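You operate a simulated robot arm through the tools that you are given. There is no shell and no other tool. Be economical: measure what you need, move in short steps, check, and stop when the job is done.

The job below is to be done with a simulated two-armed robot. You get a single attempt, and the scene is never put back.

TASK
Wipe up the spill on the dining table top with the yellow cloth and put it back.

The check looks at the end state, three seconds after you hand in, the way a careful person would. Anything else that was tipped, shoved, dropped, spilled or broken makes it a failure. Flat cloth is picked up by pressing the open fingertips on it (5 to 10 N) and closing them slowly along it; thin cloth reads only 2 to 8 mm in the jaws.

THE ROBOT
Two 7-joint arms with two-finger parallel grippers on one trunk, on a base that drives. Base frame: it is fixed to the floor where the robot stands at the start and does not move with it; the origin is under the middle of the robot, x ahead of it, y to its left, z up; the surface under the hand at the start is at about z = 750. Units: mm, rad, N and s.
The left shoulder is at the start at [70, 134, 1101], the right one opposite. With the tool pointing down near the work surface each hand reaches from about 100 to 640 mm from the robot's upright axis, wherever it stands, measured 20 degrees to its own side. Places, roughly: yellow cloth [500, -200, 800]. Payload 1.57 kg a hand.
Tool frame (each hand has its own): the origin (TCP) lies between the finger pads and is the grasp point; the fingertips stand 30 mm ahead of it; z points along the fingers, y is the line along which they close. Largest opening 80 mm; finger width 17, thickness 12; the body of the gripper, 40 by 82 mm, starts 80 mm behind the TCP.
Orientation is told as [roll, pitch, yaw] about the base's x, y, z axes, in that order, counted from this pose: with the fingers straight down and closing along the base's y, the tool's x points along the base's -x, its y along +y and its z along -z.

THE INTERFACE
- The arms move only by the tool jog_arm. It takes "left_steps", "right_steps" or both (then of equal length, played together; a hand with none holds still); each is a list of rows, each a list of 3 entries, a list of its own where there are three numbers: the gripper command, from -1 (shut) to 1 (fully open), values between in proportion, then the shift along the base's x, y, z in mm, then the turn, a rotation vector about the base's x, y, z in rad. In form: [[claw, [x, y, z], [wx, wy, wz]], ...]. A call has 1 to 20 rows; each row shifts and turns the commanded pose from where the row before left it. Rows are played at 5 a second. More than 50 mm and 0.15 rad between two rows, or a gripper value outside its range, and nothing of the call is played. Where a pose cannot be reached the arm comes as near as it can. A force on the tool above 40 N (or 10 N above the force at the start of the call, whichever is more), or a blocked arm, ends the call early, and 0.2 s more pass. Each finger travels about 153 mm/s and halts on what it meets, pressing with about 40 N; the grip force reading is that of the motor and also rises with nothing between the fingers. The clock runs only during rows and for 0.2 s after the last one: add rows that do not move to give the fingers time. It gives the time, the measured TCP pose, the force on the tool (base axes), the opening and the grip force at its end, in the units of the frame above (readings bear some noise), with the torque about the TCP (base axes, N m) and any sound that the robot's microphone picked up.
- Cameras (640 x 400 px; columns grow to the right, rows downward): "scene" is now at [129.1, -25, 1316.8]; the picture's right is [-0.20, -0.98, 0.00], its down [-0.74, 0.15, -0.66] and it looks along [0.65, -0.13, -0.75] (base axes); focal length 272 px, centre (320, 200). "left" rides on the left gripper at [72, 7, -122] in its tool frame; the picture's right is [-0.09, 1.00, 0.00], its down [-0.84, -0.08, -0.54] and it looks along [-0.54, -0.05, 0.84] (tool axes); focal length 238 px, centre (320, 200). "right" rides on the right gripper at [72, -7, -122] in its tool frame; the picture's right is [0.09, 1.00, 0.00], its down [-0.84, 0.08, -0.54] and it looks along [-0.54, 0.05, 0.84] (tool axes); focal length 238 px, centre (320, 200). There is no depth. A picture from a camera that has moved, and an enlarged one, comes with that camera's place and axes in the base frame and with its lens. The place of the scene camera against the robot may be out by one fixed shift of up to 18 mm in any direction.
- grab_frame(camera): a new picture of that camera. The clock stands still meanwhile.
- move_column(by): slides the trunk up (or, below 0, down) by that many mm; the arms and the scene camera ride with it, the base frame stays. It gives what a move gives, with no picture.
- drive_base(legs): drives the robot by 1 to 6 legs, each [ahead, left, turn to the left] in mm, mm and rad, along the robot's own axes; the way and the turn of a leg run together, so that a leg with both is an arc; at most 1500 mm and 3.142 rad a leg. The arms and the cameras ride along, it lands a little off, and it stops where it bumps. It gives what a move gives.
- turn_head(pan, tilt): turns the head with the scene camera to pan (to the left, within 1.501 rad either way) and tilt (down, from -0.506 to 1.204), counted from straight ahead of the robot. It gives what a move gives.
- inspect(camera, box): a new picture of the part [left, top, right, bottom] of that camera's present view, enlarged. The clock stands still meanwhile.
- close_job(): hands the job in; it is judged then, once.

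Go step by step. Nothing tells you exact positions but the pictures and the camera data: compare them with the known pose of the tool, close in by small moves and look again before you grip or let go. The budget is 120 turns and 100 pictures, counting those below and the enlarged ones. Unless the task says otherwise, let go and move clear before handing in, and close with one line.

The tools are called after "Request:" by a JSON object that holds its "method" and its "body". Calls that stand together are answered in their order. jog_arm: Moves the arms, as the interface text tells. Its arguments: {"type":"object","properties":{"left_steps":{"type":"array"},"right_steps":{"type":"array"}},"required":[]} The other tools are called the same way: move_column (by) slides the trunk up or down; drive_base (legs) drives the base; turn_head (pan, tilt) turns the head that bears the scene camera; grab_frame (camera) takes a picture; inspect (camera, box) takes an enlarged picture of a part of a camera's view; close_job () hands the job in.

At the start:

```text
clock: 0.0
left_eef_pos: [456.2, 160.6, 1025.6]
left_tool_rot: [-0.001, -0.001, -0.002]
left_ft_force: [-0.3, 1.0, 0.3]
left_ft_torque: [0.0, -0.01, -0.01]
left_opening: 79.8
left_grip_force: 0.1
right_eef_pos: [445.4, -243.8, 996.9]
right_tool_rot: [0.001, -0.002, -0.001]
right_ft_force: [-0.3, 0.1, -0.1]
right_ft_torque: [-0.03, 0.02, 0.0]
right_opening: 79.9
right_grip_force: 0.0
trunk travel left (down, up): [-675.0, 265.0]
robot x, y, heading: [0.1, -0.5, -0.001]
head pan, tilt: [-0.202, 0.848]
```

scene: 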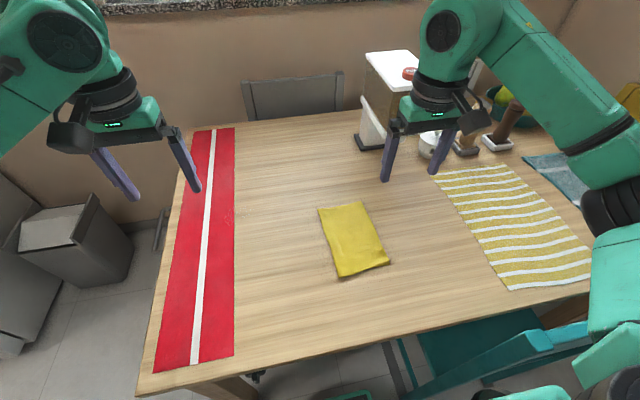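
right: 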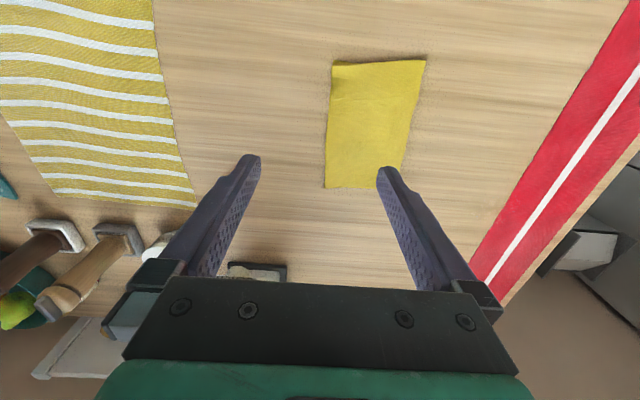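
left: 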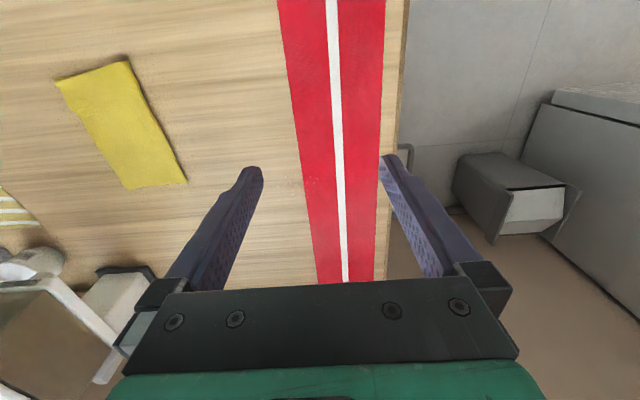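

I see the yellow cloth lying flat in the middle of the table, a red runner on the left, and faint specks by the runner that may be the spill. I'll look closer.

Request:
{"method": "inspect", "body": {"camera": "scene", "box": [140, 120, 340, 245]}}

Request:
{"method": "inspect", "body": {"camera": "scene", "box": [300, 100, 500, 225]}}

Request:
{"method": "inspect", "body": {"camera": "left", "box": [160, 100, 400, 250]}}

```text
3.20 times, centred on (240, 182) of scene
camera zoom: at [129.1, -25.0, 1316.8], right [-0.2, -0.98, 0.0], down [-0.74, 0.15, -0.66], along [0.65, -0.13, -0.75], focal length 870 px, centre (576, 256)
```

zoom: 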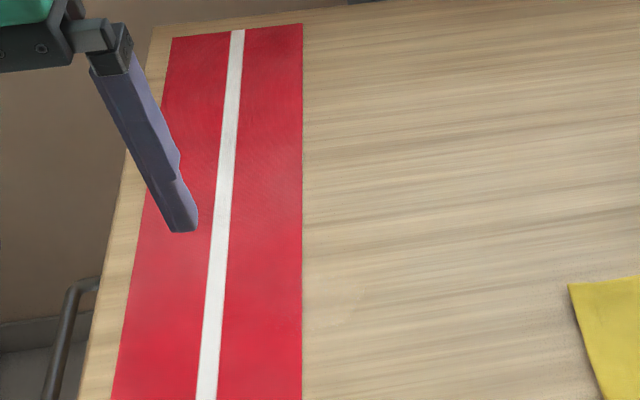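

```text
3.20 times, centred on (400, 162) of scene
camera zoom: at [129.1, -25.0, 1316.8], right [-0.2, -0.98, 0.0], down [-0.74, 0.15, -0.66], along [0.65, -0.13, -0.75], focal length 870 px, centre (64, 320)
```

zoom: 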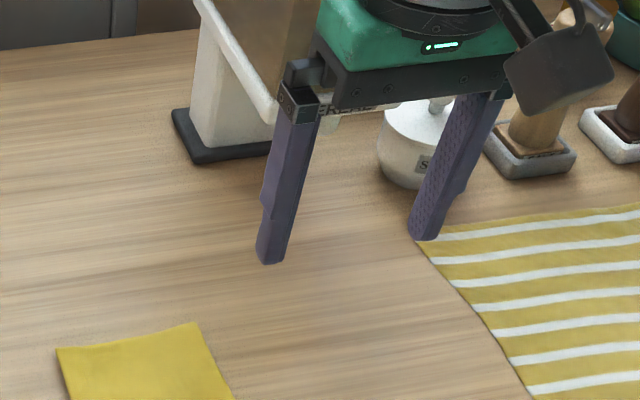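

```text
2.67 times, centred on (280, 175) of left
camera zoom: at [383.9, 164.7, 1148.8], right [0.09, 1.0, 0.0], down [0.84, -0.08, 0.54], along [0.54, -0.05, -0.84], focal length 636 px, centre (427, 267)
```

zoom: 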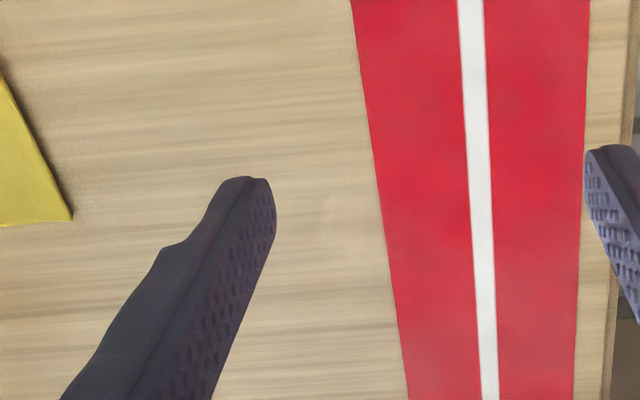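

No clear spill yet; there's a faint pale patch just right of the runner. I'll look at other parts of the table before deciding.

Request:
{"method": "inspect", "body": {"camera": "scene", "box": [200, 190, 300, 252]}}

Request:
{"method": "inspect", "body": {"camera": "scene", "box": [220, 230, 540, 400]}}

Request:
{"method": "inspect", "body": {"camera": "left", "box": [240, 140, 330, 220]}}

Request:
{"method": "inspect", "body": {"camera": "right", "box": [180, 0, 620, 280]}}

```text
6.40 times, centred on (250, 221) of scene
camera zoom: at [129.1, -25.0, 1316.8], right [-0.2, -0.98, 0.0], down [-0.74, 0.15, -0.66], along [0.65, -0.13, -0.75], focal length 1740 px, centre (768, 66)
```

zoom: 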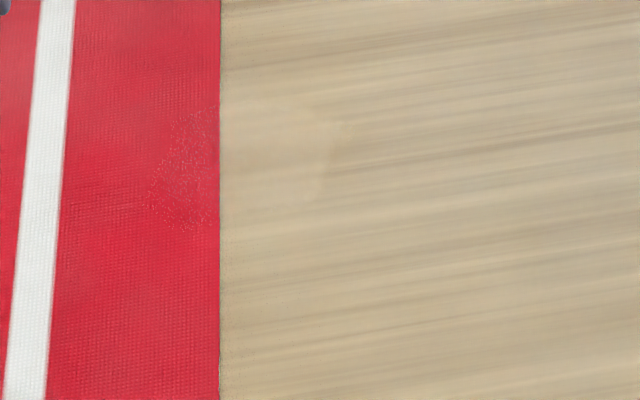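

```text
2.00 times, centred on (380, 315) of scene
camera zoom: at [129.1, -25.0, 1316.8], right [-0.2, -0.98, 0.0], down [-0.74, 0.15, -0.66], along [0.65, -0.13, -0.75], focal length 544 px, centre (200, -30)
```

zoom: 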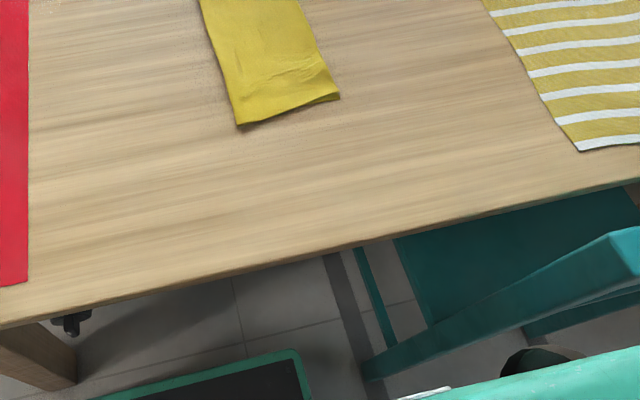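

```text
5.00 times, centred on (285, 180) of left
camera zoom: at [383.9, 164.7, 1148.8], right [0.09, 1.0, 0.0], down [0.84, -0.08, 0.54], along [0.54, -0.05, -0.84], focal length 1192 px, centre (495, 300)
```

zoom: 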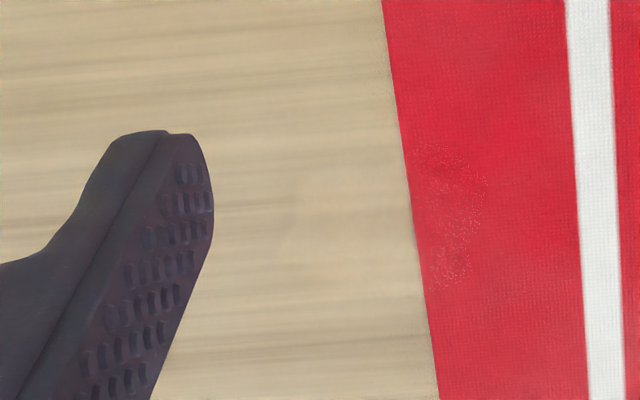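

```text
1.43 times, centred on (400, 140) of right
camera zoom: at [372.8, -251.3, 1118.9], right [-0.09, 1.0, 0.0], down [0.84, 0.08, 0.54], along [0.54, 0.05, -0.84], focal length 340 px, centre (206, 286)
```

zoom: 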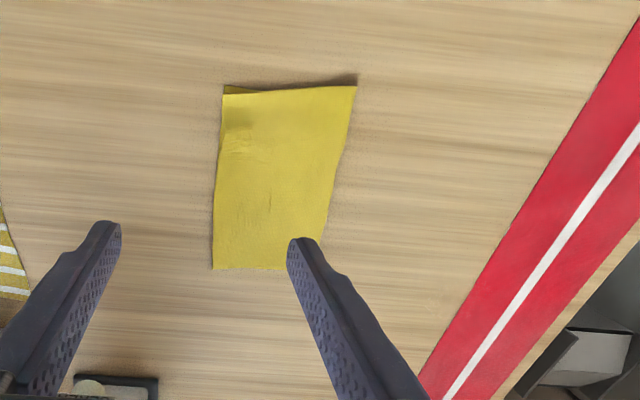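

The spill is a nearly clear puddle about 80 mm wide, straddling the runner's inner edge near [604, 100]. The cloth is about 200×120 mm, centred near [490, -178]. The spill is at the edge of reach, so I'll check the room for shifting the base left and ahead.

Request:
{"method": "turn_head", "body": {"pan": 0.0, "tilt": 1.2}}

Request:
{"method": "grab_frame", "body": {"camera": "scene"}}

Request:
{"method": "turn_head", "body": {"pan": 1.2, "tilt": 0.8}}

Request:
{"method": "grab_frame", "body": {"camera": "scene"}}

```text
clock: 0.8
left_eef_pos: [455.4, 159.4, 1026.9]
left_tool_rot: [-0.001, 0.0, 0.0]
left_ft_force: [-0.7, 0.3, -0.9]
left_ft_torque: [0.03, 0.04, -0.05]
left_opening: 79.9
left_grip_force: 0.0
right_eef_pos: [443.2, -243.0, 996.2]
right_tool_rot: [0.001, 0.0, 0.0]
right_ft_force: [-0.1, -0.5, 0.0]
right_ft_torque: [0.0, 0.01, -0.02]
right_opening: 80.2
right_grip_force: 0.0
trunk travel left (down, up): [-675.0, 265.0]
robot x, y, heading: [-3.9, 1.3, 0.0]
head pan, tilt: [0.0, 1.201]
```

```text
89 pictures are left
camera scene: at [108.4, -9.4, 1293.0], right [0.0, -1.0, 0.0], down [-0.93, 0.0, -0.36], along [0.36, 0.0, -0.93], focal length 272 px, centre (320, 200)
```

scene: 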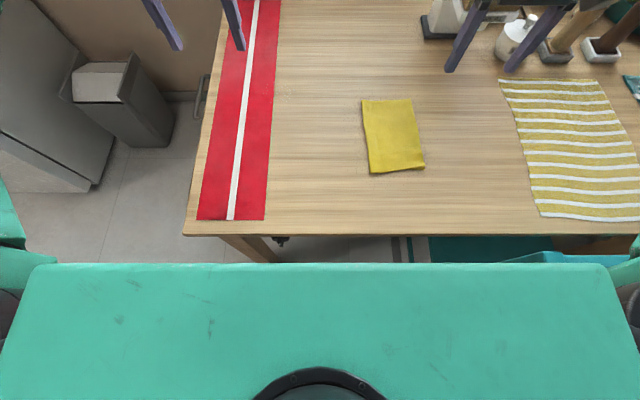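

```text
clock: 2.2
left_eef_pos: [455.3, 159.1, 1026.5]
left_tool_rot: [0.0, 0.0, -0.001]
left_ft_force: [-0.3, 0.8, -1.2]
left_ft_torque: [-0.02, 0.0, 0.02]
left_opening: 80.0
left_grip_force: 0.1
right_eef_pos: [443.4, -241.8, 997.4]
right_tool_rot: [-0.001, 0.001, 0.001]
right_ft_force: [0.6, 0.5, -0.4]
right_ft_torque: [0.03, 0.01, 0.0]
right_opening: 80.1
right_grip_force: 0.0
trunk travel left (down, up): [-675.0, 265.0]
robot x, y, heading: [-1.8, -0.9, 0.003]
head pan, tilt: [1.201, 0.799]
```

```text
88 pictures are left
camera scene: at [81.7, 65.8, 1320.7], right [0.93, -0.36, 0.0], down [-0.26, -0.67, -0.7], along [0.25, 0.65, -0.72], focal length 272 px, centre (320, 200)
```

scene: 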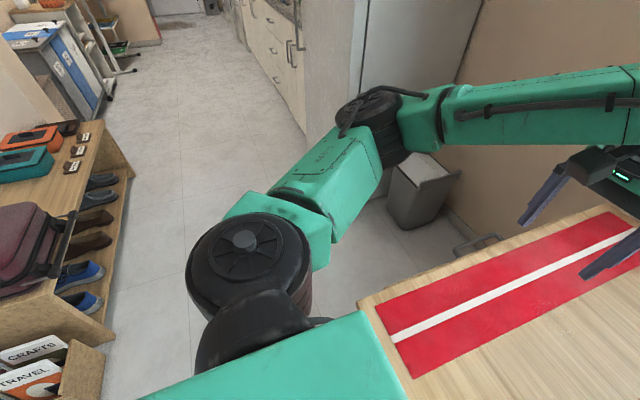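

There's little clearance between the base and the table leg, so I won't drive. The left arm can reach both the cloth and the spill, so I'll move the right hand out of the way first and carry the left hand above the cloth.

Request:
{"method": "turn_head", "body": {"pan": -0.1, "tilt": 0.85}}

Request:
{"method": "jog_arm", "body": {"right_steps": [[1, [-20, -30, 20], [0, 0, 0]], [1, [-20, -30, 20], [0, 0, 0]], [1, [-20, -30, 20], [0, 0, 0]], [1, [-20, -30, 20], [0, 0, 0]], [1, [-20, -30, 0], [0, 0, 0]], [1, [-20, -30, 0], [0, 0, 0]], [1, [0, 0, 0], [0, 0, 0]]]}}

Request:
{"method": "grab_frame", "body": {"camera": "scene"}}

```text
clock: 3.7
left_eef_pos: [455.8, 159.5, 1025.1]
left_tool_rot: [0.0, 0.0, 0.0]
left_ft_force: [-1.6, 0.3, -0.1]
left_ft_torque: [-0.01, 0.02, 0.0]
left_opening: 80.0
left_grip_force: 0.2
right_eef_pos: [445.6, -244.2, 997.4]
right_tool_rot: [0.001, 0.0, -0.001]
right_ft_force: [-0.6, 0.7, -0.4]
right_ft_torque: [0.02, 0.05, 0.0]
right_opening: 80.0
right_grip_force: 0.1
trunk travel left (down, up): [-675.0, 265.0]
robot x, y, heading: [0.8, 2.3, -0.0]
head pan, tilt: [-0.099, 0.85]
```

```text
clock: 5.3
left_eef_pos: [455.9, 159.9, 1027.0]
left_tool_rot: [0.001, 0.001, -0.001]
left_ft_force: [0.2, -0.3, 1.1]
left_ft_torque: [0.01, 0.0, -0.03]
left_opening: 80.2
left_grip_force: 0.2
right_eef_pos: [352.9, -380.8, 1068.9]
right_tool_rot: [-0.001, -0.002, -0.005]
right_ft_force: [0.1, -0.5, -1.1]
right_ft_torque: [0.02, 0.02, 0.0]
right_opening: 79.7
right_grip_force: 0.2
right hand out of reach, approached as far as the arm can: row 5, 6
trunk travel left (down, up): [-675.0, 265.0]
robot x, y, heading: [1.5, 0.0, 0.002]
head pan, tilt: [-0.099, 0.85]
```

```text
87 pictures are left
camera scene: at [130.3, -17.5, 1316.7], right [-0.1, -0.99, 0.0], down [-0.75, 0.07, -0.66], along [0.66, -0.07, -0.75], focal length 272 px, centre (320, 200)
```

scene: 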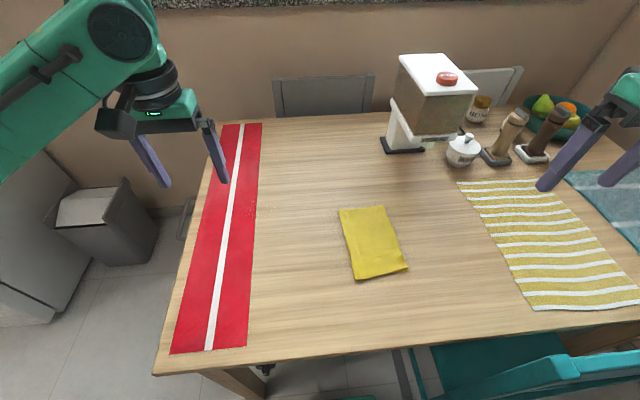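

The right hand is clear. Now the left hand goes over the cloth at about [470, -178], then partway down.

Request:
{"method": "jog_arm", "body": {"left_steps": [[1, [2, -42, 0], [0, 0, 0]], [1, [2, -42, 0], [0, 0, 0]], [1, [2, -42, 0], [0, 0, 0]], [1, [2, -42, 0], [0, 0, 0]], [1, [2, -42, 0], [0, 0, 0]], [1, [2, -42, 0], [0, 0, 0]], [0.5, [2, -42, 0], [0, 0, 0]], [0, [2, -42, 0], [0, 0, 0]], [-0.1, [0, 0, -40], [0, 0, 0]], [-0.1, [0, 0, -40], [0, 0, 0]], [-0.1, [0, 0, -40], [0, 0, 0]], [-0.1, [0, 0, 0], [0, 0, 0]]]}}

Request:
{"method": "grab_frame", "body": {"camera": "left"}}

Request:
{"method": "grab_frame", "body": {"camera": "scene"}}

```text
clock: 7.9
left_eef_pos: [466.4, -136.1, 905.8]
left_tool_rot: [0.0, 0.0, 0.001]
left_ft_force: [0.6, 0.2, -0.4]
left_ft_torque: [-0.04, 0.0, -0.01]
left_opening: 36.1
left_grip_force: 0.0
left hand out of reach, approached as far as the arm can: row 8
right_eef_pos: [352.8, -379.9, 1069.8]
right_tool_rot: [0.001, 0.001, -0.004]
right_ft_force: [0.0, 0.9, 0.2]
right_ft_torque: [-0.01, 0.0, -0.02]
right_opening: 79.8
right_grip_force: 0.0
trunk travel left (down, up): [-675.0, 265.0]
robot x, y, heading: [-0.8, -2.5, -0.002]
head pan, tilt: [-0.099, 0.85]
```

```text
86 pictures are left
camera left: at [394.8, -131.2, 1028.7], right [0.09, 1.0, 0.0], down [0.84, -0.08, 0.54], along [0.54, -0.05, -0.84], focal length 238 px, centre (320, 200)
```

left: 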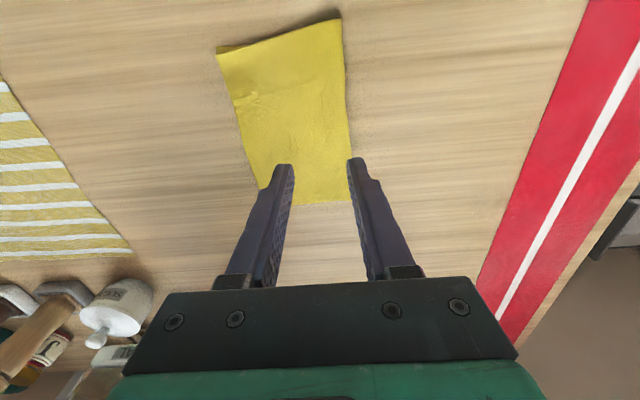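

```text
85 pictures are left
camera scene: at [130.0, -17.5, 1316.7], right [-0.1, -1.0, 0.0], down [-0.75, 0.07, -0.66], along [0.66, -0.07, -0.75], focal length 272 px, centre (320, 200)
```

scene: 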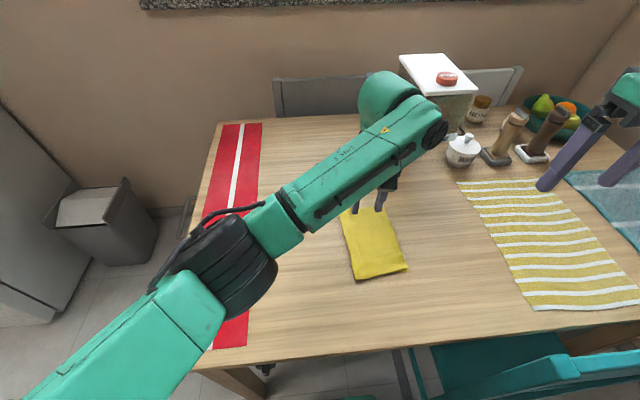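

The hand sits over the cloth's left-far part, stopped by reach at y=-136. I'll move it inward and down and see how far it gets.

Request:
{"method": "jog_arm", "body": {"left_steps": [[-0.1, [-5, -15, -40], [0, 0, 0]], [-0.1, [-5, -15, -40], [0, 0, 0]], [-0.1, [0, 0, 0], [0, 0, 0]]]}}

```text
clock: 8.7
left_eef_pos: [457.3, -163.8, 826.2]
left_tool_rot: [-0.001, -0.001, 0.002]
left_ft_force: [0.7, -0.1, -0.4]
left_ft_torque: [0.02, -0.01, 0.0]
left_opening: 36.1
left_grip_force: 0.2
right_eef_pos: [351.8, -378.9, 1070.8]
right_tool_rot: [0.0, -0.001, -0.003]
right_ft_force: [-1.2, 0.3, 0.3]
right_ft_torque: [0.01, 0.01, -0.01]
right_opening: 79.7
right_grip_force: 0.1
trunk travel left (down, up): [-675.0, 265.0]
robot x, y, heading: [-0.0, -3.8, -0.0]
head pan, tilt: [-0.099, 0.85]
```

Now at [457, -164, 826], tips about 46 mm above the table. I'll look, then descend.

Request:
{"method": "jog_arm", "body": {"left_steps": [[-0.1, [0, -5, -15], [0, 0, 0]], [-0.1, [0, 0, -15], [0, 0, 0]], [-0.1, [0, 0, -6], [0, 0, 0]], [-0.1, [0, 0, 0], [0, 0, 0]]]}}

Request:
{"method": "grab_frame", "body": {"camera": "left"}}

```text
clock: 9.7
left_eef_pos: [458.7, -161.1, 799.0]
left_tool_rot: [-0.002, 0.001, 0.002]
left_ft_force: [0.2, 0.4, -0.3]
left_ft_torque: [0.02, 0.0, 0.02]
left_opening: 36.1
left_grip_force: 0.1
left hand out of reach, approached as far as the arm can: row 1, 2
right_eef_pos: [352.9, -379.1, 1068.6]
right_tool_rot: [-0.001, 0.001, -0.004]
right_ft_force: [-0.3, 0.0, 0.4]
right_ft_torque: [-0.01, 0.01, -0.03]
right_opening: 80.3
right_grip_force: 0.1
trunk travel left (down, up): [-675.0, 265.0]
robot x, y, heading: [-0.8, -0.7, 0.002]
head pan, tilt: [-0.099, 0.85]
```

```text
84 pictures are left
camera left: at [387.3, -156.7, 920.5], right [0.09, 1.0, 0.0], down [0.84, -0.08, 0.54], along [0.54, -0.05, -0.84], focal length 238 px, centre (320, 200)
```

left: 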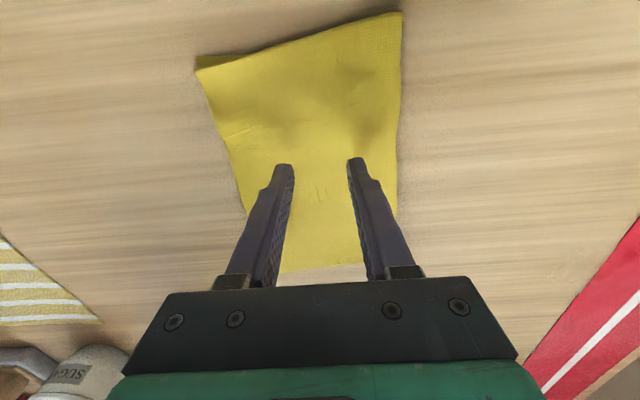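

The fingers straddle the cloth's middle. I'll lower in small steps until I feel 5–10 N.

Request:
{"method": "jog_arm", "body": {"left_steps": [[-0.1, [0, 0, -5], [0, 0, 0]], [-0.1, [0, 0, -4], [0, 0, 0]], [-0.1, [0, 0, -3], [0, 0, 0]], [-0.1, [0, 0, -2], [0, 0, 0]], [-0.1, [0, 0, 0], [0, 0, 0]]]}}

```text
clock: 10.9
left_eef_pos: [458.2, -160.1, 783.7]
left_tool_rot: [0.001, 0.0, 0.0]
left_ft_force: [1.2, 0.1, 0.0]
left_ft_torque: [-0.02, -0.02, -0.04]
left_opening: 36.2
left_grip_force: 0.1
right_eef_pos: [352.6, -379.7, 1069.7]
right_tool_rot: [0.001, -0.001, -0.004]
right_ft_force: [0.0, -0.6, 0.0]
right_ft_torque: [0.02, 0.03, 0.01]
right_opening: 80.1
right_grip_force: 0.1
trunk travel left (down, up): [-675.0, 265.0]
robot x, y, heading: [1.3, -0.2, -0.003]
head pan, tilt: [-0.099, 0.85]
```

No contact at 784 yet, so I'll go on down gently.

Request:
{"method": "jog_arm", "body": {"left_steps": [[-0.1, [0, 0, -2], [0, 0, 0]], [-0.1, [0, 0, -2], [0, 0, 0]], [-0.1, [0, 0, 0], [0, 0, 0]]]}}

```text
clock: 11.7
left_eef_pos: [459.1, -158.9, 782.2]
left_tool_rot: [0.0, 0.001, 0.0]
left_ft_force: [0.1, 0.5, 2.2]
left_ft_torque: [0.0, -0.04, 0.02]
left_opening: 35.8
left_grip_force: 0.1
right_eef_pos: [353.2, -378.7, 1069.9]
right_tool_rot: [0.0, 0.0, -0.004]
right_ft_force: [0.0, 0.7, 0.2]
right_ft_torque: [-0.04, 0.03, 0.03]
right_opening: 79.9
right_grip_force: 0.2
trunk travel left (down, up): [-675.0, 265.0]
robot x, y, heading: [1.5, -2.4, 0.001]
head pan, tilt: [-0.099, 0.85]
```

Contact is starting at 2 N. A bit more pressure first.

Request:
{"method": "jog_arm", "body": {"left_steps": [[-0.1, [0, 0, -2], [0, 0, 0]], [-0.1, [0, 0, -1], [0, 0, 0]], [-0.1, [0, 0, 0], [0, 0, 0]]]}}

```text
clock: 12.5
left_eef_pos: [458.6, -159.7, 781.6]
left_tool_rot: [-0.002, 0.0, 0.001]
left_ft_force: [0.8, -0.9, 5.8]
left_ft_torque: [-0.04, -0.03, -0.01]
left_opening: 35.9
left_grip_force: 0.1
left hand out of reach, approached as far as the arm can: row 1
right_eef_pos: [352.3, -379.7, 1070.7]
right_tool_rot: [-0.001, -0.001, -0.004]
right_ft_force: [0.4, -0.1, 0.0]
right_ft_torque: [-0.02, 0.02, 0.01]
right_opening: 80.0
right_grip_force: 0.0
trunk travel left (down, up): [-675.0, 265.0]
robot x, y, heading: [-0.2, -0.9, 0.003]
head pan, tilt: [-0.099, 0.85]
```

Pressing with about 6 N. Now I'll close slowly.

Request:
{"method": "jog_arm", "body": {"left_steps": [[-0.2, [0, 0, 0], [0, 0, 0]], [-0.3, [0, 0, 0], [0, 0, 0]], [-0.4, [0, 0, 0], [0, 0, 0]], [-0.5, [0, 0, 0], [0, 0, 0]], [-0.6, [0, 0, 0], [0, 0, 0]], [-0.7, [0, 0, 0], [0, 0, 0]], [-0.8, [0, 0, 0], [0, 0, 0]], [-0.9, [0, 0, 0], [0, 0, 0]], [-1, [0, 0, 0], [0, 0, 0]], [-1, [0, 0, 0], [0, 0, 0]], [-1, [0, 0, 0], [0, 0, 0]]]}}

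Request:
{"method": "grab_frame", "body": {"camera": "left"}}

```text
clock: 14.9
left_eef_pos: [458.6, -158.7, 781.8]
left_tool_rot: [-0.002, -0.001, -0.001]
left_ft_force: [0.7, -1.3, 6.1]
left_ft_torque: [-0.04, -0.02, -0.02]
left_opening: 2.8
left_grip_force: 24.4
right_eef_pos: [353.0, -379.6, 1070.4]
right_tool_rot: [0.001, -0.001, -0.004]
right_ft_force: [-0.8, 0.5, 0.9]
right_ft_torque: [-0.01, -0.02, -0.02]
right_opening: 79.9
right_grip_force: 0.1
trunk travel left (down, up): [-675.0, 265.0]
robot x, y, heading: [-1.5, -2.8, 0.001]
head pan, tilt: [-0.099, 0.85]
```

```text
83 pictures are left
camera left: at [386.8, -153.7, 904.3], right [0.09, 1.0, 0.0], down [0.84, -0.08, 0.54], along [0.54, -0.05, -0.84], focal length 238 px, centre (320, 200)
```

left: 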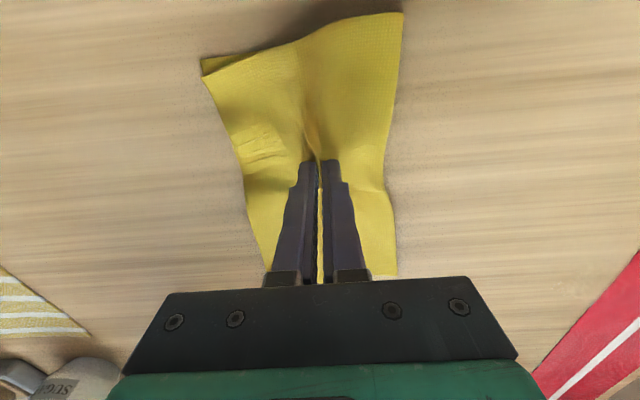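

The cloth is held (2.8 mm). I'll raise it slightly so it glides rather than scrapes, and move it towards the spill, stopping short to look.

Request:
{"method": "jog_arm", "body": {"left_steps": [[-1, [0, 0, 12], [0, 0, 0]], [-1, [0, 0, 10], [0, 0, 0]], [-1, [8, 30, 0], [0, 0, 0]], [-1, [8, 30, 0], [0, 0, 0]], [-1, [8, 30, 0], [0, 0, 0]], [-1, [8, 30, 0], [0, 0, 0]], [-1, [8, 30, 0], [0, 0, 0]], [-1, [0, 0, 0], [0, 0, 0]]]}}

Request:
{"method": "grab_frame", "body": {"camera": "left"}}

Request:
{"method": "grab_frame", "body": {"camera": "scene"}}

```text
clock: 16.7
left_eef_pos: [498.3, -11.6, 803.3]
left_tool_rot: [0.0, -0.001, 0.0]
left_ft_force: [0.2, -1.4, -0.7]
left_ft_torque: [0.03, 0.02, 0.02]
left_opening: 2.7
left_grip_force: 24.1
right_eef_pos: [352.7, -380.2, 1069.8]
right_tool_rot: [0.0, 0.0, -0.005]
right_ft_force: [0.1, -0.1, -0.4]
right_ft_torque: [0.04, 0.03, -0.02]
right_opening: 80.1
right_grip_force: 0.1
trunk travel left (down, up): [-675.0, 265.0]
robot x, y, heading: [-0.5, 0.2, 0.001]
head pan, tilt: [-0.099, 0.85]
```

```text
82 pictures are left
camera left: at [426.1, -6.8, 925.6], right [0.09, 1.0, 0.0], down [0.84, -0.08, 0.54], along [0.54, -0.05, -0.84], focal length 238 px, centre (320, 200)
```

left: 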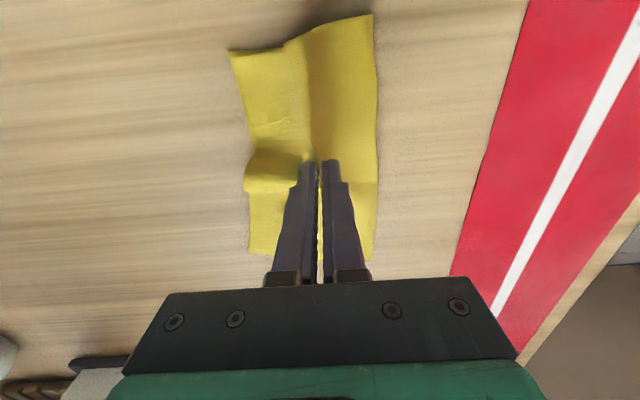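

```text
81 pictures are left
camera scene: at [130.1, -17.8, 1316.7], right [-0.1, -1.0, 0.0], down [-0.75, 0.07, -0.66], along [0.66, -0.07, -0.75], focal length 272 px, centre (320, 200)
```

scene: 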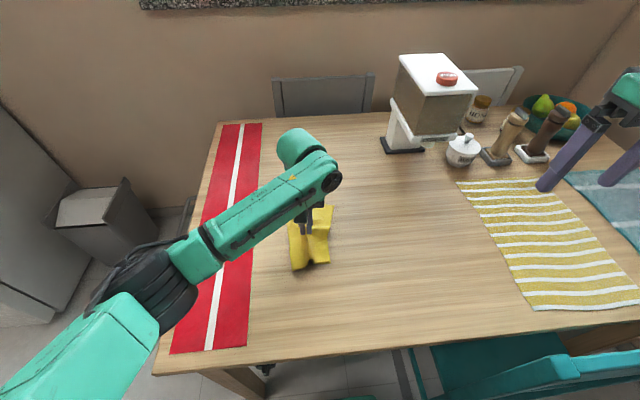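

The cloth follows well and stays spread. I'll continue to the spill's near-right edge, then lower.

Request:
{"method": "jog_arm", "body": {"left_steps": [[-1, [16, 18, 6], [0, 0, 0]], [-1, [16, 18, 6], [0, 0, 0]], [-1, [16, 18, 0], [0, 0, 0]], [-1, [16, 18, 0], [0, 0, 0]], [-1, [6, 10, 0], [0, 0, 0]], [-1, [0, 0, -12], [0, 0, 0]], [-1, [0, 0, -12], [0, 0, 0]], [-1, [0, 0, -6], [0, 0, 0]], [-1, [0, 0, -2], [0, 0, 0]], [-1, [0, 0, 0], [0, 0, 0]]]}}

Request:
{"method": "grab_frame", "body": {"camera": "left"}}

Request:
{"method": "grab_frame", "body": {"camera": "scene"}}

```text
clock: 18.9
left_eef_pos: [567.4, 72.2, 783.5]
left_tool_rot: [0.001, -0.002, 0.002]
left_ft_force: [1.0, 1.5, 5.8]
left_ft_torque: [0.03, -0.04, -0.01]
left_opening: 2.9
left_grip_force: 23.9
right_eef_pos: [352.4, -378.6, 1069.8]
right_tool_rot: [-0.001, -0.001, -0.003]
right_ft_force: [0.0, -0.4, 0.4]
right_ft_torque: [-0.01, -0.01, 0.0]
right_opening: 80.0
right_grip_force: 0.0
trunk travel left (down, up): [-675.0, 265.0]
robot x, y, heading: [2.1, 4.0, -0.0]
head pan, tilt: [-0.099, 0.85]
```

```text
80 pictures are left
camera left: at [496.4, 77.9, 906.3], right [0.09, 1.0, 0.0], down [0.84, -0.08, 0.54], along [0.54, -0.05, -0.84], focal length 238 px, centre (320, 200)
```

left: 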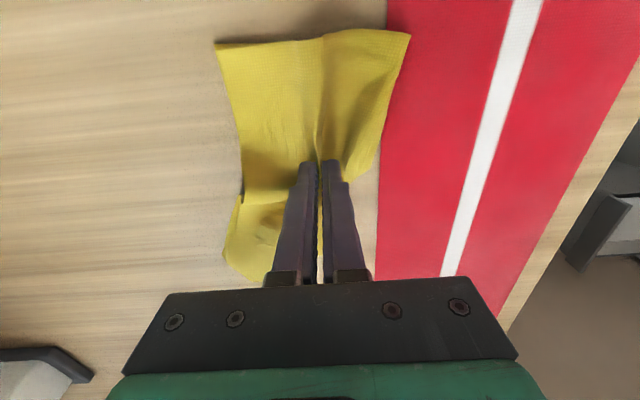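

```text
79 pictures are left
camera scene: at [129.3, -17.2, 1316.9], right [-0.1, -1.0, 0.0], down [-0.75, 0.07, -0.66], along [0.66, -0.07, -0.75], focal length 272 px, centre (320, 200)
```

scene: 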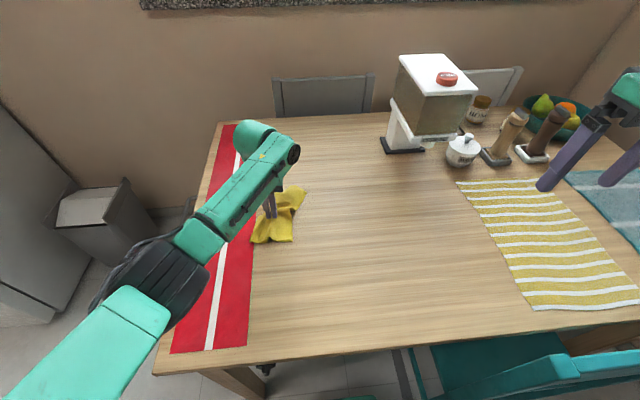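

Pressing at about 6 N. I'll start wiping with a back-and-forth pass across the spill, advancing in x.

Request:
{"method": "jog_arm", "body": {"left_steps": [[-1, [0, 15, 0], [0, 0, 0]], [-1, [0, 15, 0], [0, 0, 0]], [-1, [0, 15, 0], [0, 0, 0]], [-1, [0, 15, 0], [0, 0, 0]], [-1, [0, 10, 0], [0, 0, 0]], [-1, [12, 0, 0], [0, 0, 0]], [-1, [0, -20, 0], [0, 0, 0]], [-1, [0, -20, 0], [0, 0, 0]], [-1, [0, -20, 0], [0, 0, 0]], [-1, [0, -20, 0], [0, 0, 0]], [-1, [0, -10, 0], [0, 0, 0]], [-1, [0, 0, 0], [0, 0, 0]]]}}

Request:
{"method": "grab_frame", "body": {"camera": "left"}}

Request:
{"method": "grab_frame", "body": {"camera": "scene"}}

```text
clock: 21.5
left_eef_pos: [581.7, 52.6, 783.8]
left_tool_rot: [0.001, -0.001, 0.0]
left_ft_force: [-0.5, 0.4, 2.2]
left_ft_torque: [0.01, 0.01, -0.02]
left_opening: 3.1
left_grip_force: 23.6
right_eef_pos: [351.8, -378.3, 1070.7]
right_tool_rot: [0.0, -0.001, -0.004]
right_ft_force: [-0.3, -0.5, 0.1]
right_ft_torque: [0.0, -0.01, 0.02]
right_opening: 79.9
right_grip_force: 0.1
trunk travel left (down, up): [-675.0, 265.0]
robot x, y, heading: [0.1, -0.2, 0.002]
head pan, tilt: [-0.099, 0.85]
```

```text
78 pictures are left
camera left: at [509.7, 57.3, 905.8], right [0.09, 1.0, 0.0], down [0.84, -0.08, 0.54], along [0.54, -0.05, -0.84], focal length 238 px, centre (320, 200)
```

left: 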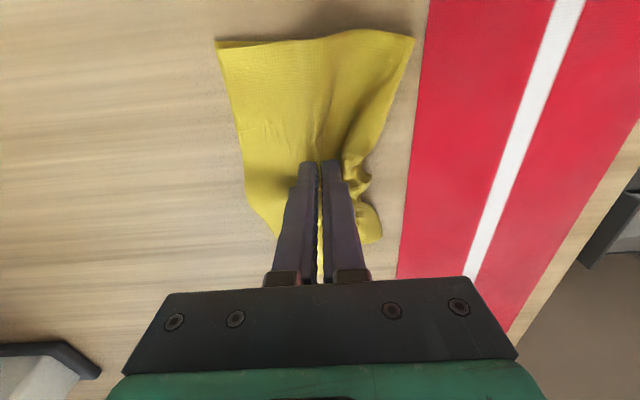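

```text
77 pictures are left
camera scene: at [129.7, -16.9, 1316.7], right [-0.1, -1.0, 0.0], down [-0.75, 0.07, -0.66], along [0.66, -0.07, -0.75], focal length 272 px, centre (320, 200)
```

scene: 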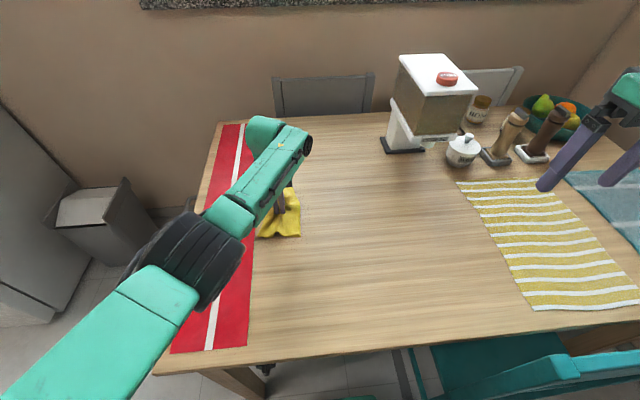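

The wipe works and the runner hasn't moved. I'll continue with rows further out and slightly more pressure.

Request:
{"method": "jog_arm", "body": {"left_steps": [[-1, [12, 0, -2], [0, 0, 0]], [-1, [0, 20, 0], [0, 0, 0]], [-1, [0, 20, 0], [0, 0, 0]], [-1, [0, 20, 0], [0, 0, 0]], [-1, [0, 20, 0], [0, 0, 0]], [-1, [0, 12, 0], [0, 0, 0]], [-1, [12, 0, 0], [0, 0, 0]], [-1, [0, -20, 0], [0, 0, 0]], [-1, [0, -20, 0], [0, 0, 0]], [-1, [0, -20, 0], [0, 0, 0]], [-1, [0, -20, 0], [0, 0, 0]], [-1, [0, -12, 0], [0, 0, 0]], [-1, [0, 0, 0], [0, 0, 0]]]}}

```text
clock: 24.3
left_eef_pos: [590.8, 63.6, 783.4]
left_tool_rot: [-0.001, -0.002, 0.002]
left_ft_force: [-0.1, -0.1, -0.2]
left_ft_torque: [-0.01, 0.02, -0.03]
left_opening: 2.9
left_grip_force: 24.3
left hand out of reach, approached as far as the arm can: row 1, 12
right_eef_pos: [351.9, -379.4, 1070.5]
right_tool_rot: [-0.001, 0.0, -0.004]
right_ft_force: [0.2, -1.0, -0.1]
right_ft_torque: [0.02, 0.03, 0.03]
right_opening: 80.0
right_grip_force: 0.1
trunk travel left (down, up): [-675.0, 265.0]
robot x, y, heading: [3.4, 2.5, -0.001]
head pan, tilt: [-0.099, 0.85]
```

I'm at the reach limit here with the tool upright. I'll tilt the fingers outward by 0.4 rad to gain reach, then press again.

Request:
{"method": "jog_arm", "body": {"left_steps": [[-1, [0, 0, 2], [0, -0.13, 0]], [-1, [0, 0, 2], [0, -0.13, 0]], [-1, [0, 0, 0], [0, -0.14, 0]], [-1, [5, 0, -2], [0, 0, 0]], [-1, [5, 0, -2], [0, 0, 0]], [-1, [0, 0, -2], [0, 0, 0]], [-1, [0, 0, 0], [0, 0, 0]]]}}

```text
clock: 25.9
left_eef_pos: [648.2, 68.1, 838.8]
left_tool_rot: [-0.075, -0.235, 0.066]
left_ft_force: [0.6, -0.9, -0.6]
left_ft_torque: [-0.05, 0.03, -0.02]
left_opening: 2.8
left_grip_force: 24.0
left hand out of reach, approached as far as the arm can: row 1, 2, 3, 4, 5
right_eef_pos: [353.7, -379.2, 1069.9]
right_tool_rot: [-0.001, -0.002, -0.004]
right_ft_force: [0.0, 0.9, -0.8]
right_ft_torque: [0.0, 0.01, -0.05]
right_opening: 80.0
right_grip_force: 0.1
trunk travel left (down, up): [-675.0, 265.0]
robot x, y, heading: [1.8, -0.9, 0.002]
head pan, tilt: [-0.099, 0.85]
```

The arm jumped up and out while tilting. I'll look before doing anything else.

Request:
{"method": "grab_frame", "body": {"camera": "scene"}}

Request:
{"method": "grab_frame", "body": {"camera": "left"}}

```text
76 pictures are left
camera scene: at [130.2, -17.2, 1316.7], right [-0.1, -1.0, 0.0], down [-0.75, 0.07, -0.66], along [0.66, -0.07, -0.75], focal length 272 px, centre (320, 200)
```

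scene: 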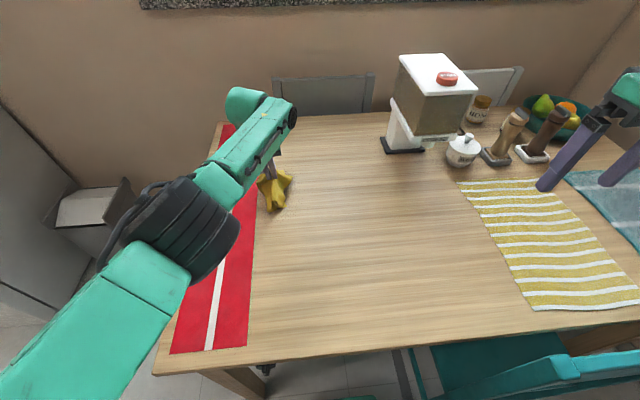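

```text
75 pictures are left
camera left: at [549.6, 74.7, 941.1], right [0.04, 1.0, -0.05], down [0.69, 0.01, 0.72], along [0.72, -0.06, -0.69], focal length 238 px, centre (320, 200)
```

left: 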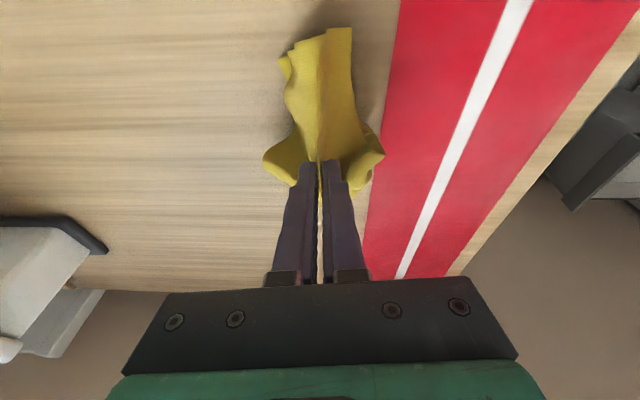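

The solver went astray at the edge of reach. I'll pull back to a comfortable place above the table, set the tilt there, and then extend.

Request:
{"method": "jog_arm", "body": {"left_steps": [[-1, [-30, 0, 20], [0, 0, 0]], [-1, [-30, 0, 0], [0, 0, 0]], [-1, [-20, 0, 0], [0.05, -0.05, -0.05]], [-1, [0, 0, 0], [0, 0, 0]]]}}

```text
clock: 26.9
left_eef_pos: [648.5, 67.7, 839.1]
left_tool_rot: [-0.076, -0.234, 0.066]
left_ft_force: [0.3, -0.6, 0.7]
left_ft_torque: [0.04, -0.03, 0.03]
left_opening: 3.0
left_grip_force: 24.6
left hand out of reach, approached as far as the arm can: row 1, 2, 3
right_eef_pos: [352.4, -379.5, 1069.9]
right_tool_rot: [0.001, 0.0, -0.002]
right_ft_force: [-0.7, -0.3, -0.3]
right_ft_torque: [0.04, 0.01, -0.01]
right_opening: 79.7
right_grip_force: 0.0
trunk travel left (down, up): [-675.0, 265.0]
robot x, y, heading: [-1.1, 0.7, 0.006]
head pan, tilt: [-0.099, 0.85]
```

The arm is stuck in a poor posture. I'll try lifting it and undoing the tilt in small moves.

Request:
{"method": "jog_arm", "body": {"left_steps": [[-1, [0, 0, 30], [0, 0, 0]], [-1, [0, 0, 30], [0, 0, 0]], [-1, [0, 0, 0], [0, 0, 0]]]}}

```text
clock: 27.7
left_eef_pos: [649.0, 66.8, 898.5]
left_tool_rot: [-0.075, -0.234, 0.064]
left_ft_force: [0.3, -0.5, 0.3]
left_ft_torque: [0.03, -0.01, -0.01]
left_opening: 3.1
left_grip_force: 24.5
right_eef_pos: [353.1, -379.2, 1069.5]
right_tool_rot: [-0.001, -0.002, -0.003]
right_ft_force: [1.0, -0.8, -0.2]
right_ft_torque: [-0.01, -0.02, 0.0]
right_opening: 79.9
right_grip_force: 0.0
trunk travel left (down, up): [-675.0, 265.0]
robot x, y, heading: [-1.7, -0.5, 0.002]
head pan, tilt: [-0.099, 0.85]
```

Lifting worked, so the arm had locked out fully straight. I'll retract now at this height.

Request:
{"method": "jog_arm", "body": {"left_steps": [[-1, [-10, 0, 10], [0, 0, 0]], [-1, [-20, 0, 0], [0, 0, 0]], [-1, [-30, 0, 0], [0, 0, 0]], [-1, [-30, 0, 0], [0, 0, 0]], [-1, [0, 0, 0], [0, 0, 0]]]}}

```text
clock: 28.9
left_eef_pos: [648.3, 67.1, 898.0]
left_tool_rot: [-0.075, -0.234, 0.068]
left_ft_force: [0.2, 0.0, 0.0]
left_ft_torque: [0.03, 0.01, 0.04]
left_opening: 2.9
left_grip_force: 24.0
left hand out of reach, approached as far as the arm can: row 1, 2, 3, 4
right_eef_pos: [352.6, -379.9, 1069.3]
right_tool_rot: [0.0, -0.001, -0.003]
right_ft_force: [-0.5, -0.6, 0.1]
right_ft_torque: [0.0, 0.02, -0.05]
right_opening: 80.1
right_grip_force: 0.1
trunk travel left (down, up): [-675.0, 265.0]
robot x, y, heading: [-0.9, -1.3, -0.002]
head pan, tilt: [-0.099, 0.85]
```

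Retraction is still blocked with this tilt. I'll try taking the tilt out first.

Request:
{"method": "jog_arm", "body": {"left_steps": [[-1, [0, 0, 0], [0.0, 0.08, 0]], [-1, [0, 0, 0], [0.0, 0.08, 0]], [-1, [0, 0, 0], [0.07, 0.06, -0.06]], [-1, [0, 0, 0], [0, 0, 0]]]}}

```text
clock: 29.9
left_eef_pos: [648.7, 67.8, 898.8]
left_tool_rot: [-0.074, -0.234, 0.068]
left_ft_force: [0.1, 0.4, -0.4]
left_ft_torque: [-0.01, 0.02, -0.03]
left_opening: 2.9
left_grip_force: 23.8
left hand out of reach, approached as far as the arm can: row 1, 2, 3
right_eef_pos: [352.3, -379.6, 1069.8]
right_tool_rot: [-0.002, 0.001, -0.004]
right_ft_force: [0.4, 0.3, -0.9]
right_ft_torque: [-0.03, 0.0, 0.03]
right_opening: 79.9
right_grip_force: 0.0
trunk travel left (down, up): [-675.0, 265.0]
robot x, y, heading: [1.4, -0.0, 0.0]
head pan, tilt: [-0.099, 0.85]
```

I'll see which directions are free, going further up and a little sideways.

Request:
{"method": "jog_arm", "body": {"left_steps": [[-1, [0, 0, 40], [0, 0, 0]], [-1, [0, 0, 40], [0, 0, 0]], [-1, [0, 0, 40], [0, 0, 0]], [-1, [0, 0, 0], [0, 0, 0]], [-1, [-5, 0, 0], [0, 0, 0]], [-1, [-10, 0, 0], [0, 0, 0]], [-1, [0, 0, 0], [0, 0, 0]]]}}

Request:
{"method": "grab_frame", "body": {"camera": "scene"}}

```text
clock: 31.5
left_eef_pos: [630.6, 68.9, 999.4]
left_tool_rot: [-0.074, -0.236, 0.068]
left_ft_force: [0.0, -0.3, -0.4]
left_ft_torque: [0.0, -0.01, -0.02]
left_opening: 3.0
left_grip_force: 24.2
left hand out of reach, approached as far as the arm can: row 3
right_eef_pos: [353.1, -379.5, 1070.2]
right_tool_rot: [0.0, 0.0, -0.003]
right_ft_force: [-0.4, -0.1, -0.6]
right_ft_torque: [0.0, -0.01, 0.01]
right_opening: 80.2
right_grip_force: 0.0
trunk travel left (down, up): [-675.0, 265.0]
robot x, y, heading: [-3.1, 0.8, -0.006]
head pan, tilt: [-0.099, 0.85]
```

```text
74 pictures are left
camera scene: at [130.4, -17.6, 1316.7], right [-0.1, -1.0, 0.0], down [-0.75, 0.07, -0.66], along [0.66, -0.07, -0.75], focal length 272 px, centre (320, 200)
```

scene: 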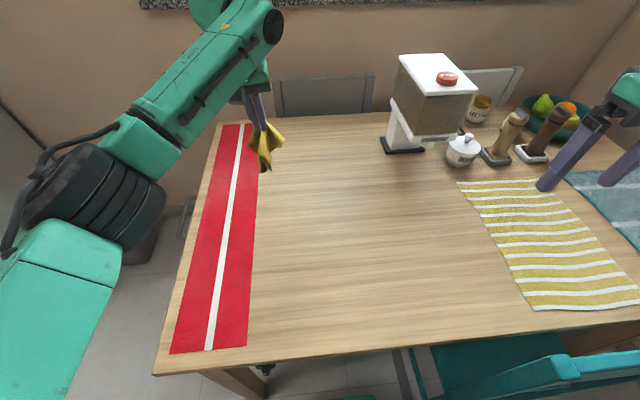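

Freed now, and the table is in view. I'll inspect what remains of the spill.

Request:
{"method": "inspect", "body": {"camera": "scene", "box": [210, 165, 320, 235]}}

Request:
{"method": "inspect", "body": {"camera": "left", "box": [280, 60, 460, 180]}}

```text
5.71 times, centred on (265, 200) of scene
camera zoom: at [130.4, -17.6, 1316.7], right [-0.1, -1.0, 0.0], down [-0.75, 0.07, -0.66], along [0.66, -0.07, -0.75], focal length 1553 px, centre (634, 200)
```

zoom: 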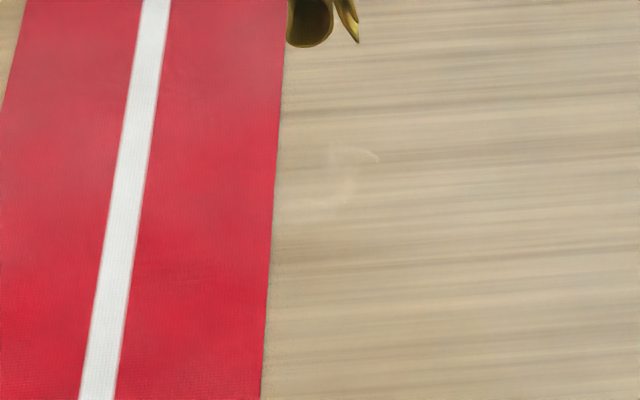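

```text
3.33 times, centred on (370, 120) of left
camera zoom: at [532.1, 76.2, 1100.6], right [0.04, 1.0, -0.05], down [0.69, 0.01, 0.72], along [0.72, -0.06, -0.69], focal length 794 px, centre (153, 467)
```

zoom: 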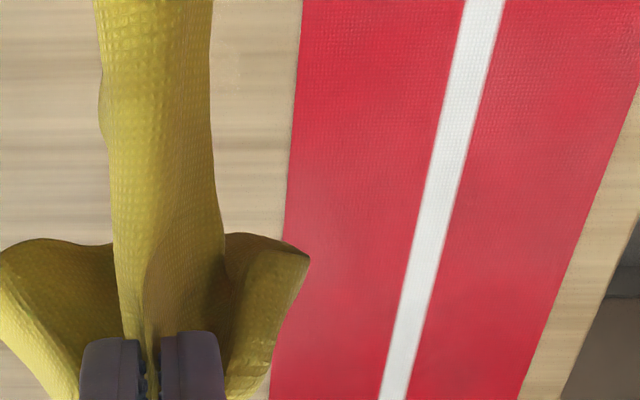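

Most of the spill is gone; a faint smear remains at its far edge, near [660, 68]. To reach it safely I'll retract, add tilt, and lower the trunk a bit.

Request:
{"method": "jog_arm", "body": {"left_steps": [[-1, [-30, 0, 0], [0, 0, 0]], [-1, [-30, 0, 0], [0, 0, 0]], [-1, [-20, 0, 0], [0.07, -0.1, -0.06]], [-1, [0, 0, 0], [0, -0.1, 0]], [-1, [0, 0, 0], [0, -0.06, 0]], [-1, [0, 0, 0], [0, 0, 0]]]}}

Request:
{"method": "move_column", "body": {"by": -80}}

```text
clock: 32.9
left_eef_pos: [553.3, 68.7, 998.6]
left_tool_rot: [-0.003, -0.495, -0.014]
left_ft_force: [-0.1, 0.9, -0.5]
left_ft_torque: [0.0, 0.01, 0.03]
left_opening: 2.8
left_grip_force: 24.0
right_eef_pos: [353.0, -378.7, 1069.5]
right_tool_rot: [-0.001, 0.0, -0.004]
right_ft_force: [0.8, -0.1, -0.7]
right_ft_torque: [0.03, 0.0, 0.02]
right_opening: 80.1
right_grip_force: 0.1
trunk travel left (down, up): [-675.0, 265.0]
robot x, y, heading: [1.0, -0.9, 0.003]
head pan, tilt: [-0.099, 0.85]
```

```text
clock: 34.1
left_eef_pos: [551.3, 69.1, 918.5]
left_tool_rot: [-0.004, -0.496, -0.014]
left_ft_force: [-0.2, 0.8, 0.4]
left_ft_torque: [0.01, 0.04, 0.03]
left_opening: 2.7
left_grip_force: 23.9
right_eef_pos: [352.6, -378.9, 990.1]
right_tool_rot: [0.001, 0.0, -0.004]
right_ft_force: [-0.5, 0.5, -0.5]
right_ft_torque: [0.0, 0.0, -0.01]
right_opening: 80.1
right_grip_force: 0.0
trunk travel left (down, up): [-595.0, 345.0]
robot x, y, heading: [3.2, 0.2, -0.0]
head pan, tilt: [-0.099, 0.85]
```

Tilted 0.5 rad with the trunk lowered 80 mm. Now down to just above the table, then out towards the smear.

Request:
{"method": "jog_arm", "body": {"left_steps": [[-1, [0, 0, -40], [0, 0, 0]], [-1, [0, 0, -40], [0, 0, 0]], [-1, [10, 0, -30], [0, 0, 0]], [-1, [20, 0, -8], [0, 0, 0]], [-1, [20, 0, -8], [0, 0, 0]], [-1, [0, 0, -5], [0, 0, 0]], [-1, [0, 0, 0], [0, 0, 0]]]}}

Request:
{"method": "grab_frame", "body": {"camera": "left"}}

```text
clock: 35.7
left_eef_pos: [602.8, 68.4, 789.4]
left_tool_rot: [-0.004, -0.502, -0.013]
left_ft_force: [-0.8, 0.4, 11.2]
left_ft_torque: [-0.02, -0.02, -0.01]
left_opening: 2.9
left_grip_force: 24.2
right_eef_pos: [352.3, -379.8, 990.5]
right_tool_rot: [0.001, -0.001, -0.004]
right_ft_force: [0.3, 1.2, -0.3]
right_ft_torque: [-0.01, 0.02, -0.02]
right_opening: 79.9
right_grip_force: 0.1
trunk travel left (down, up): [-595.0, 345.0]
robot x, y, heading: [-1.1, -2.4, -0.001]
head pan, tilt: [-0.099, 0.85]
```

```text
71 pictures are left
camera left: at [480.7, 75.9, 862.3], right [0.1, 0.99, 0.04], down [0.47, -0.08, 0.88], along [0.88, -0.06, -0.48], focal length 238 px, centre (320, 200)
```

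left: 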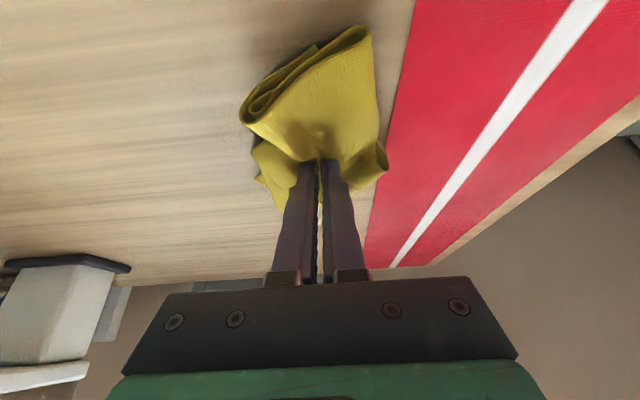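

The cloth is pressing with 11 N on folded layers. I'll ease off slightly and wipe outward in lanes over the smear.

Request:
{"method": "jog_arm", "body": {"left_steps": [[-1, [12, 0, 1], [0, 0, 0]], [-1, [12, 0, 0], [0, 0, 0]], [-1, [12, 0, 0], [0, 0, 0]], [-1, [12, 0, 0], [0, 0, 0]], [-1, [8, 0, 0], [0, 0, 0]], [-1, [0, 0, 0], [0, 0, 0]]]}}

```text
clock: 37.1
left_eef_pos: [657.0, 67.6, 788.8]
left_tool_rot: [-0.001, -0.494, -0.014]
left_ft_force: [-1.8, -0.6, 4.4]
left_ft_torque: [-0.02, 0.05, -0.04]
left_opening: 2.8
left_grip_force: 24.2
right_eef_pos: [352.2, -380.0, 990.7]
right_tool_rot: [-0.001, -0.002, -0.004]
right_ft_force: [0.2, 0.2, 0.5]
right_ft_torque: [-0.03, 0.02, 0.02]
right_opening: 80.1
right_grip_force: 0.2
trunk travel left (down, up): [-595.0, 345.0]
robot x, y, heading: [2.3, 2.6, 0.005]
head pan, tilt: [-0.099, 0.85]
```

Reach is fine now. I'll go over the whole far half in lanes.

Request:
{"method": "jog_arm", "body": {"left_steps": [[-1, [0, -15, -1], [0, 0, 0]], [-1, [-18, 0, 0], [0, 0, 0]], [-1, [-18, 0, 0], [0, 0, 0]], [-1, [-14, 0, 0], [0, 0, 0]], [-1, [0, 27, 0], [0, 0, 0]], [-1, [18, 0, 0], [0, 0, 0]], [-1, [18, 0, 0], [0, 0, 0]], [-1, [14, 0, 0], [0, 0, 0]], [-1, [0, 14, 0], [0, 0, 0]], [-1, [-18, 0, 0], [0, 0, 0]], [-1, [-18, 0, 0], [0, 0, 0]], [-1, [-14, 0, 0], [0, 0, 0]], [-1, [0, 14, 0], [0, 0, 0]], [-1, [18, 0, 0], [0, 0, 0]], [-1, [18, 0, 0], [0, 0, 0]], [-1, [0, 14, 0], [0, 0, 0]], [-1, [-18, 0, 0], [0, 0, 0]], [-1, [-18, 0, 0], [0, 0, 0]], [-1, [0, 0, 0], [0, 0, 0]]]}}

```text
clock: 41.1
left_eef_pos: [608.3, 123.8, 788.3]
left_tool_rot: [-0.003, -0.493, -0.014]
left_ft_force: [-0.1, 0.3, -0.2]
left_ft_torque: [0.01, 0.02, 0.02]
left_opening: 2.9
left_grip_force: 24.6
right_eef_pos: [353.0, -379.4, 990.6]
right_tool_rot: [0.002, -0.001, -0.004]
right_ft_force: [0.4, -0.4, -0.3]
right_ft_torque: [0.0, -0.02, -0.02]
right_opening: 80.1
right_grip_force: 0.1
trunk travel left (down, up): [-595.0, 345.0]
robot x, y, heading: [0.1, -0.5, 0.004]
head pan, tilt: [-0.099, 0.85]
```

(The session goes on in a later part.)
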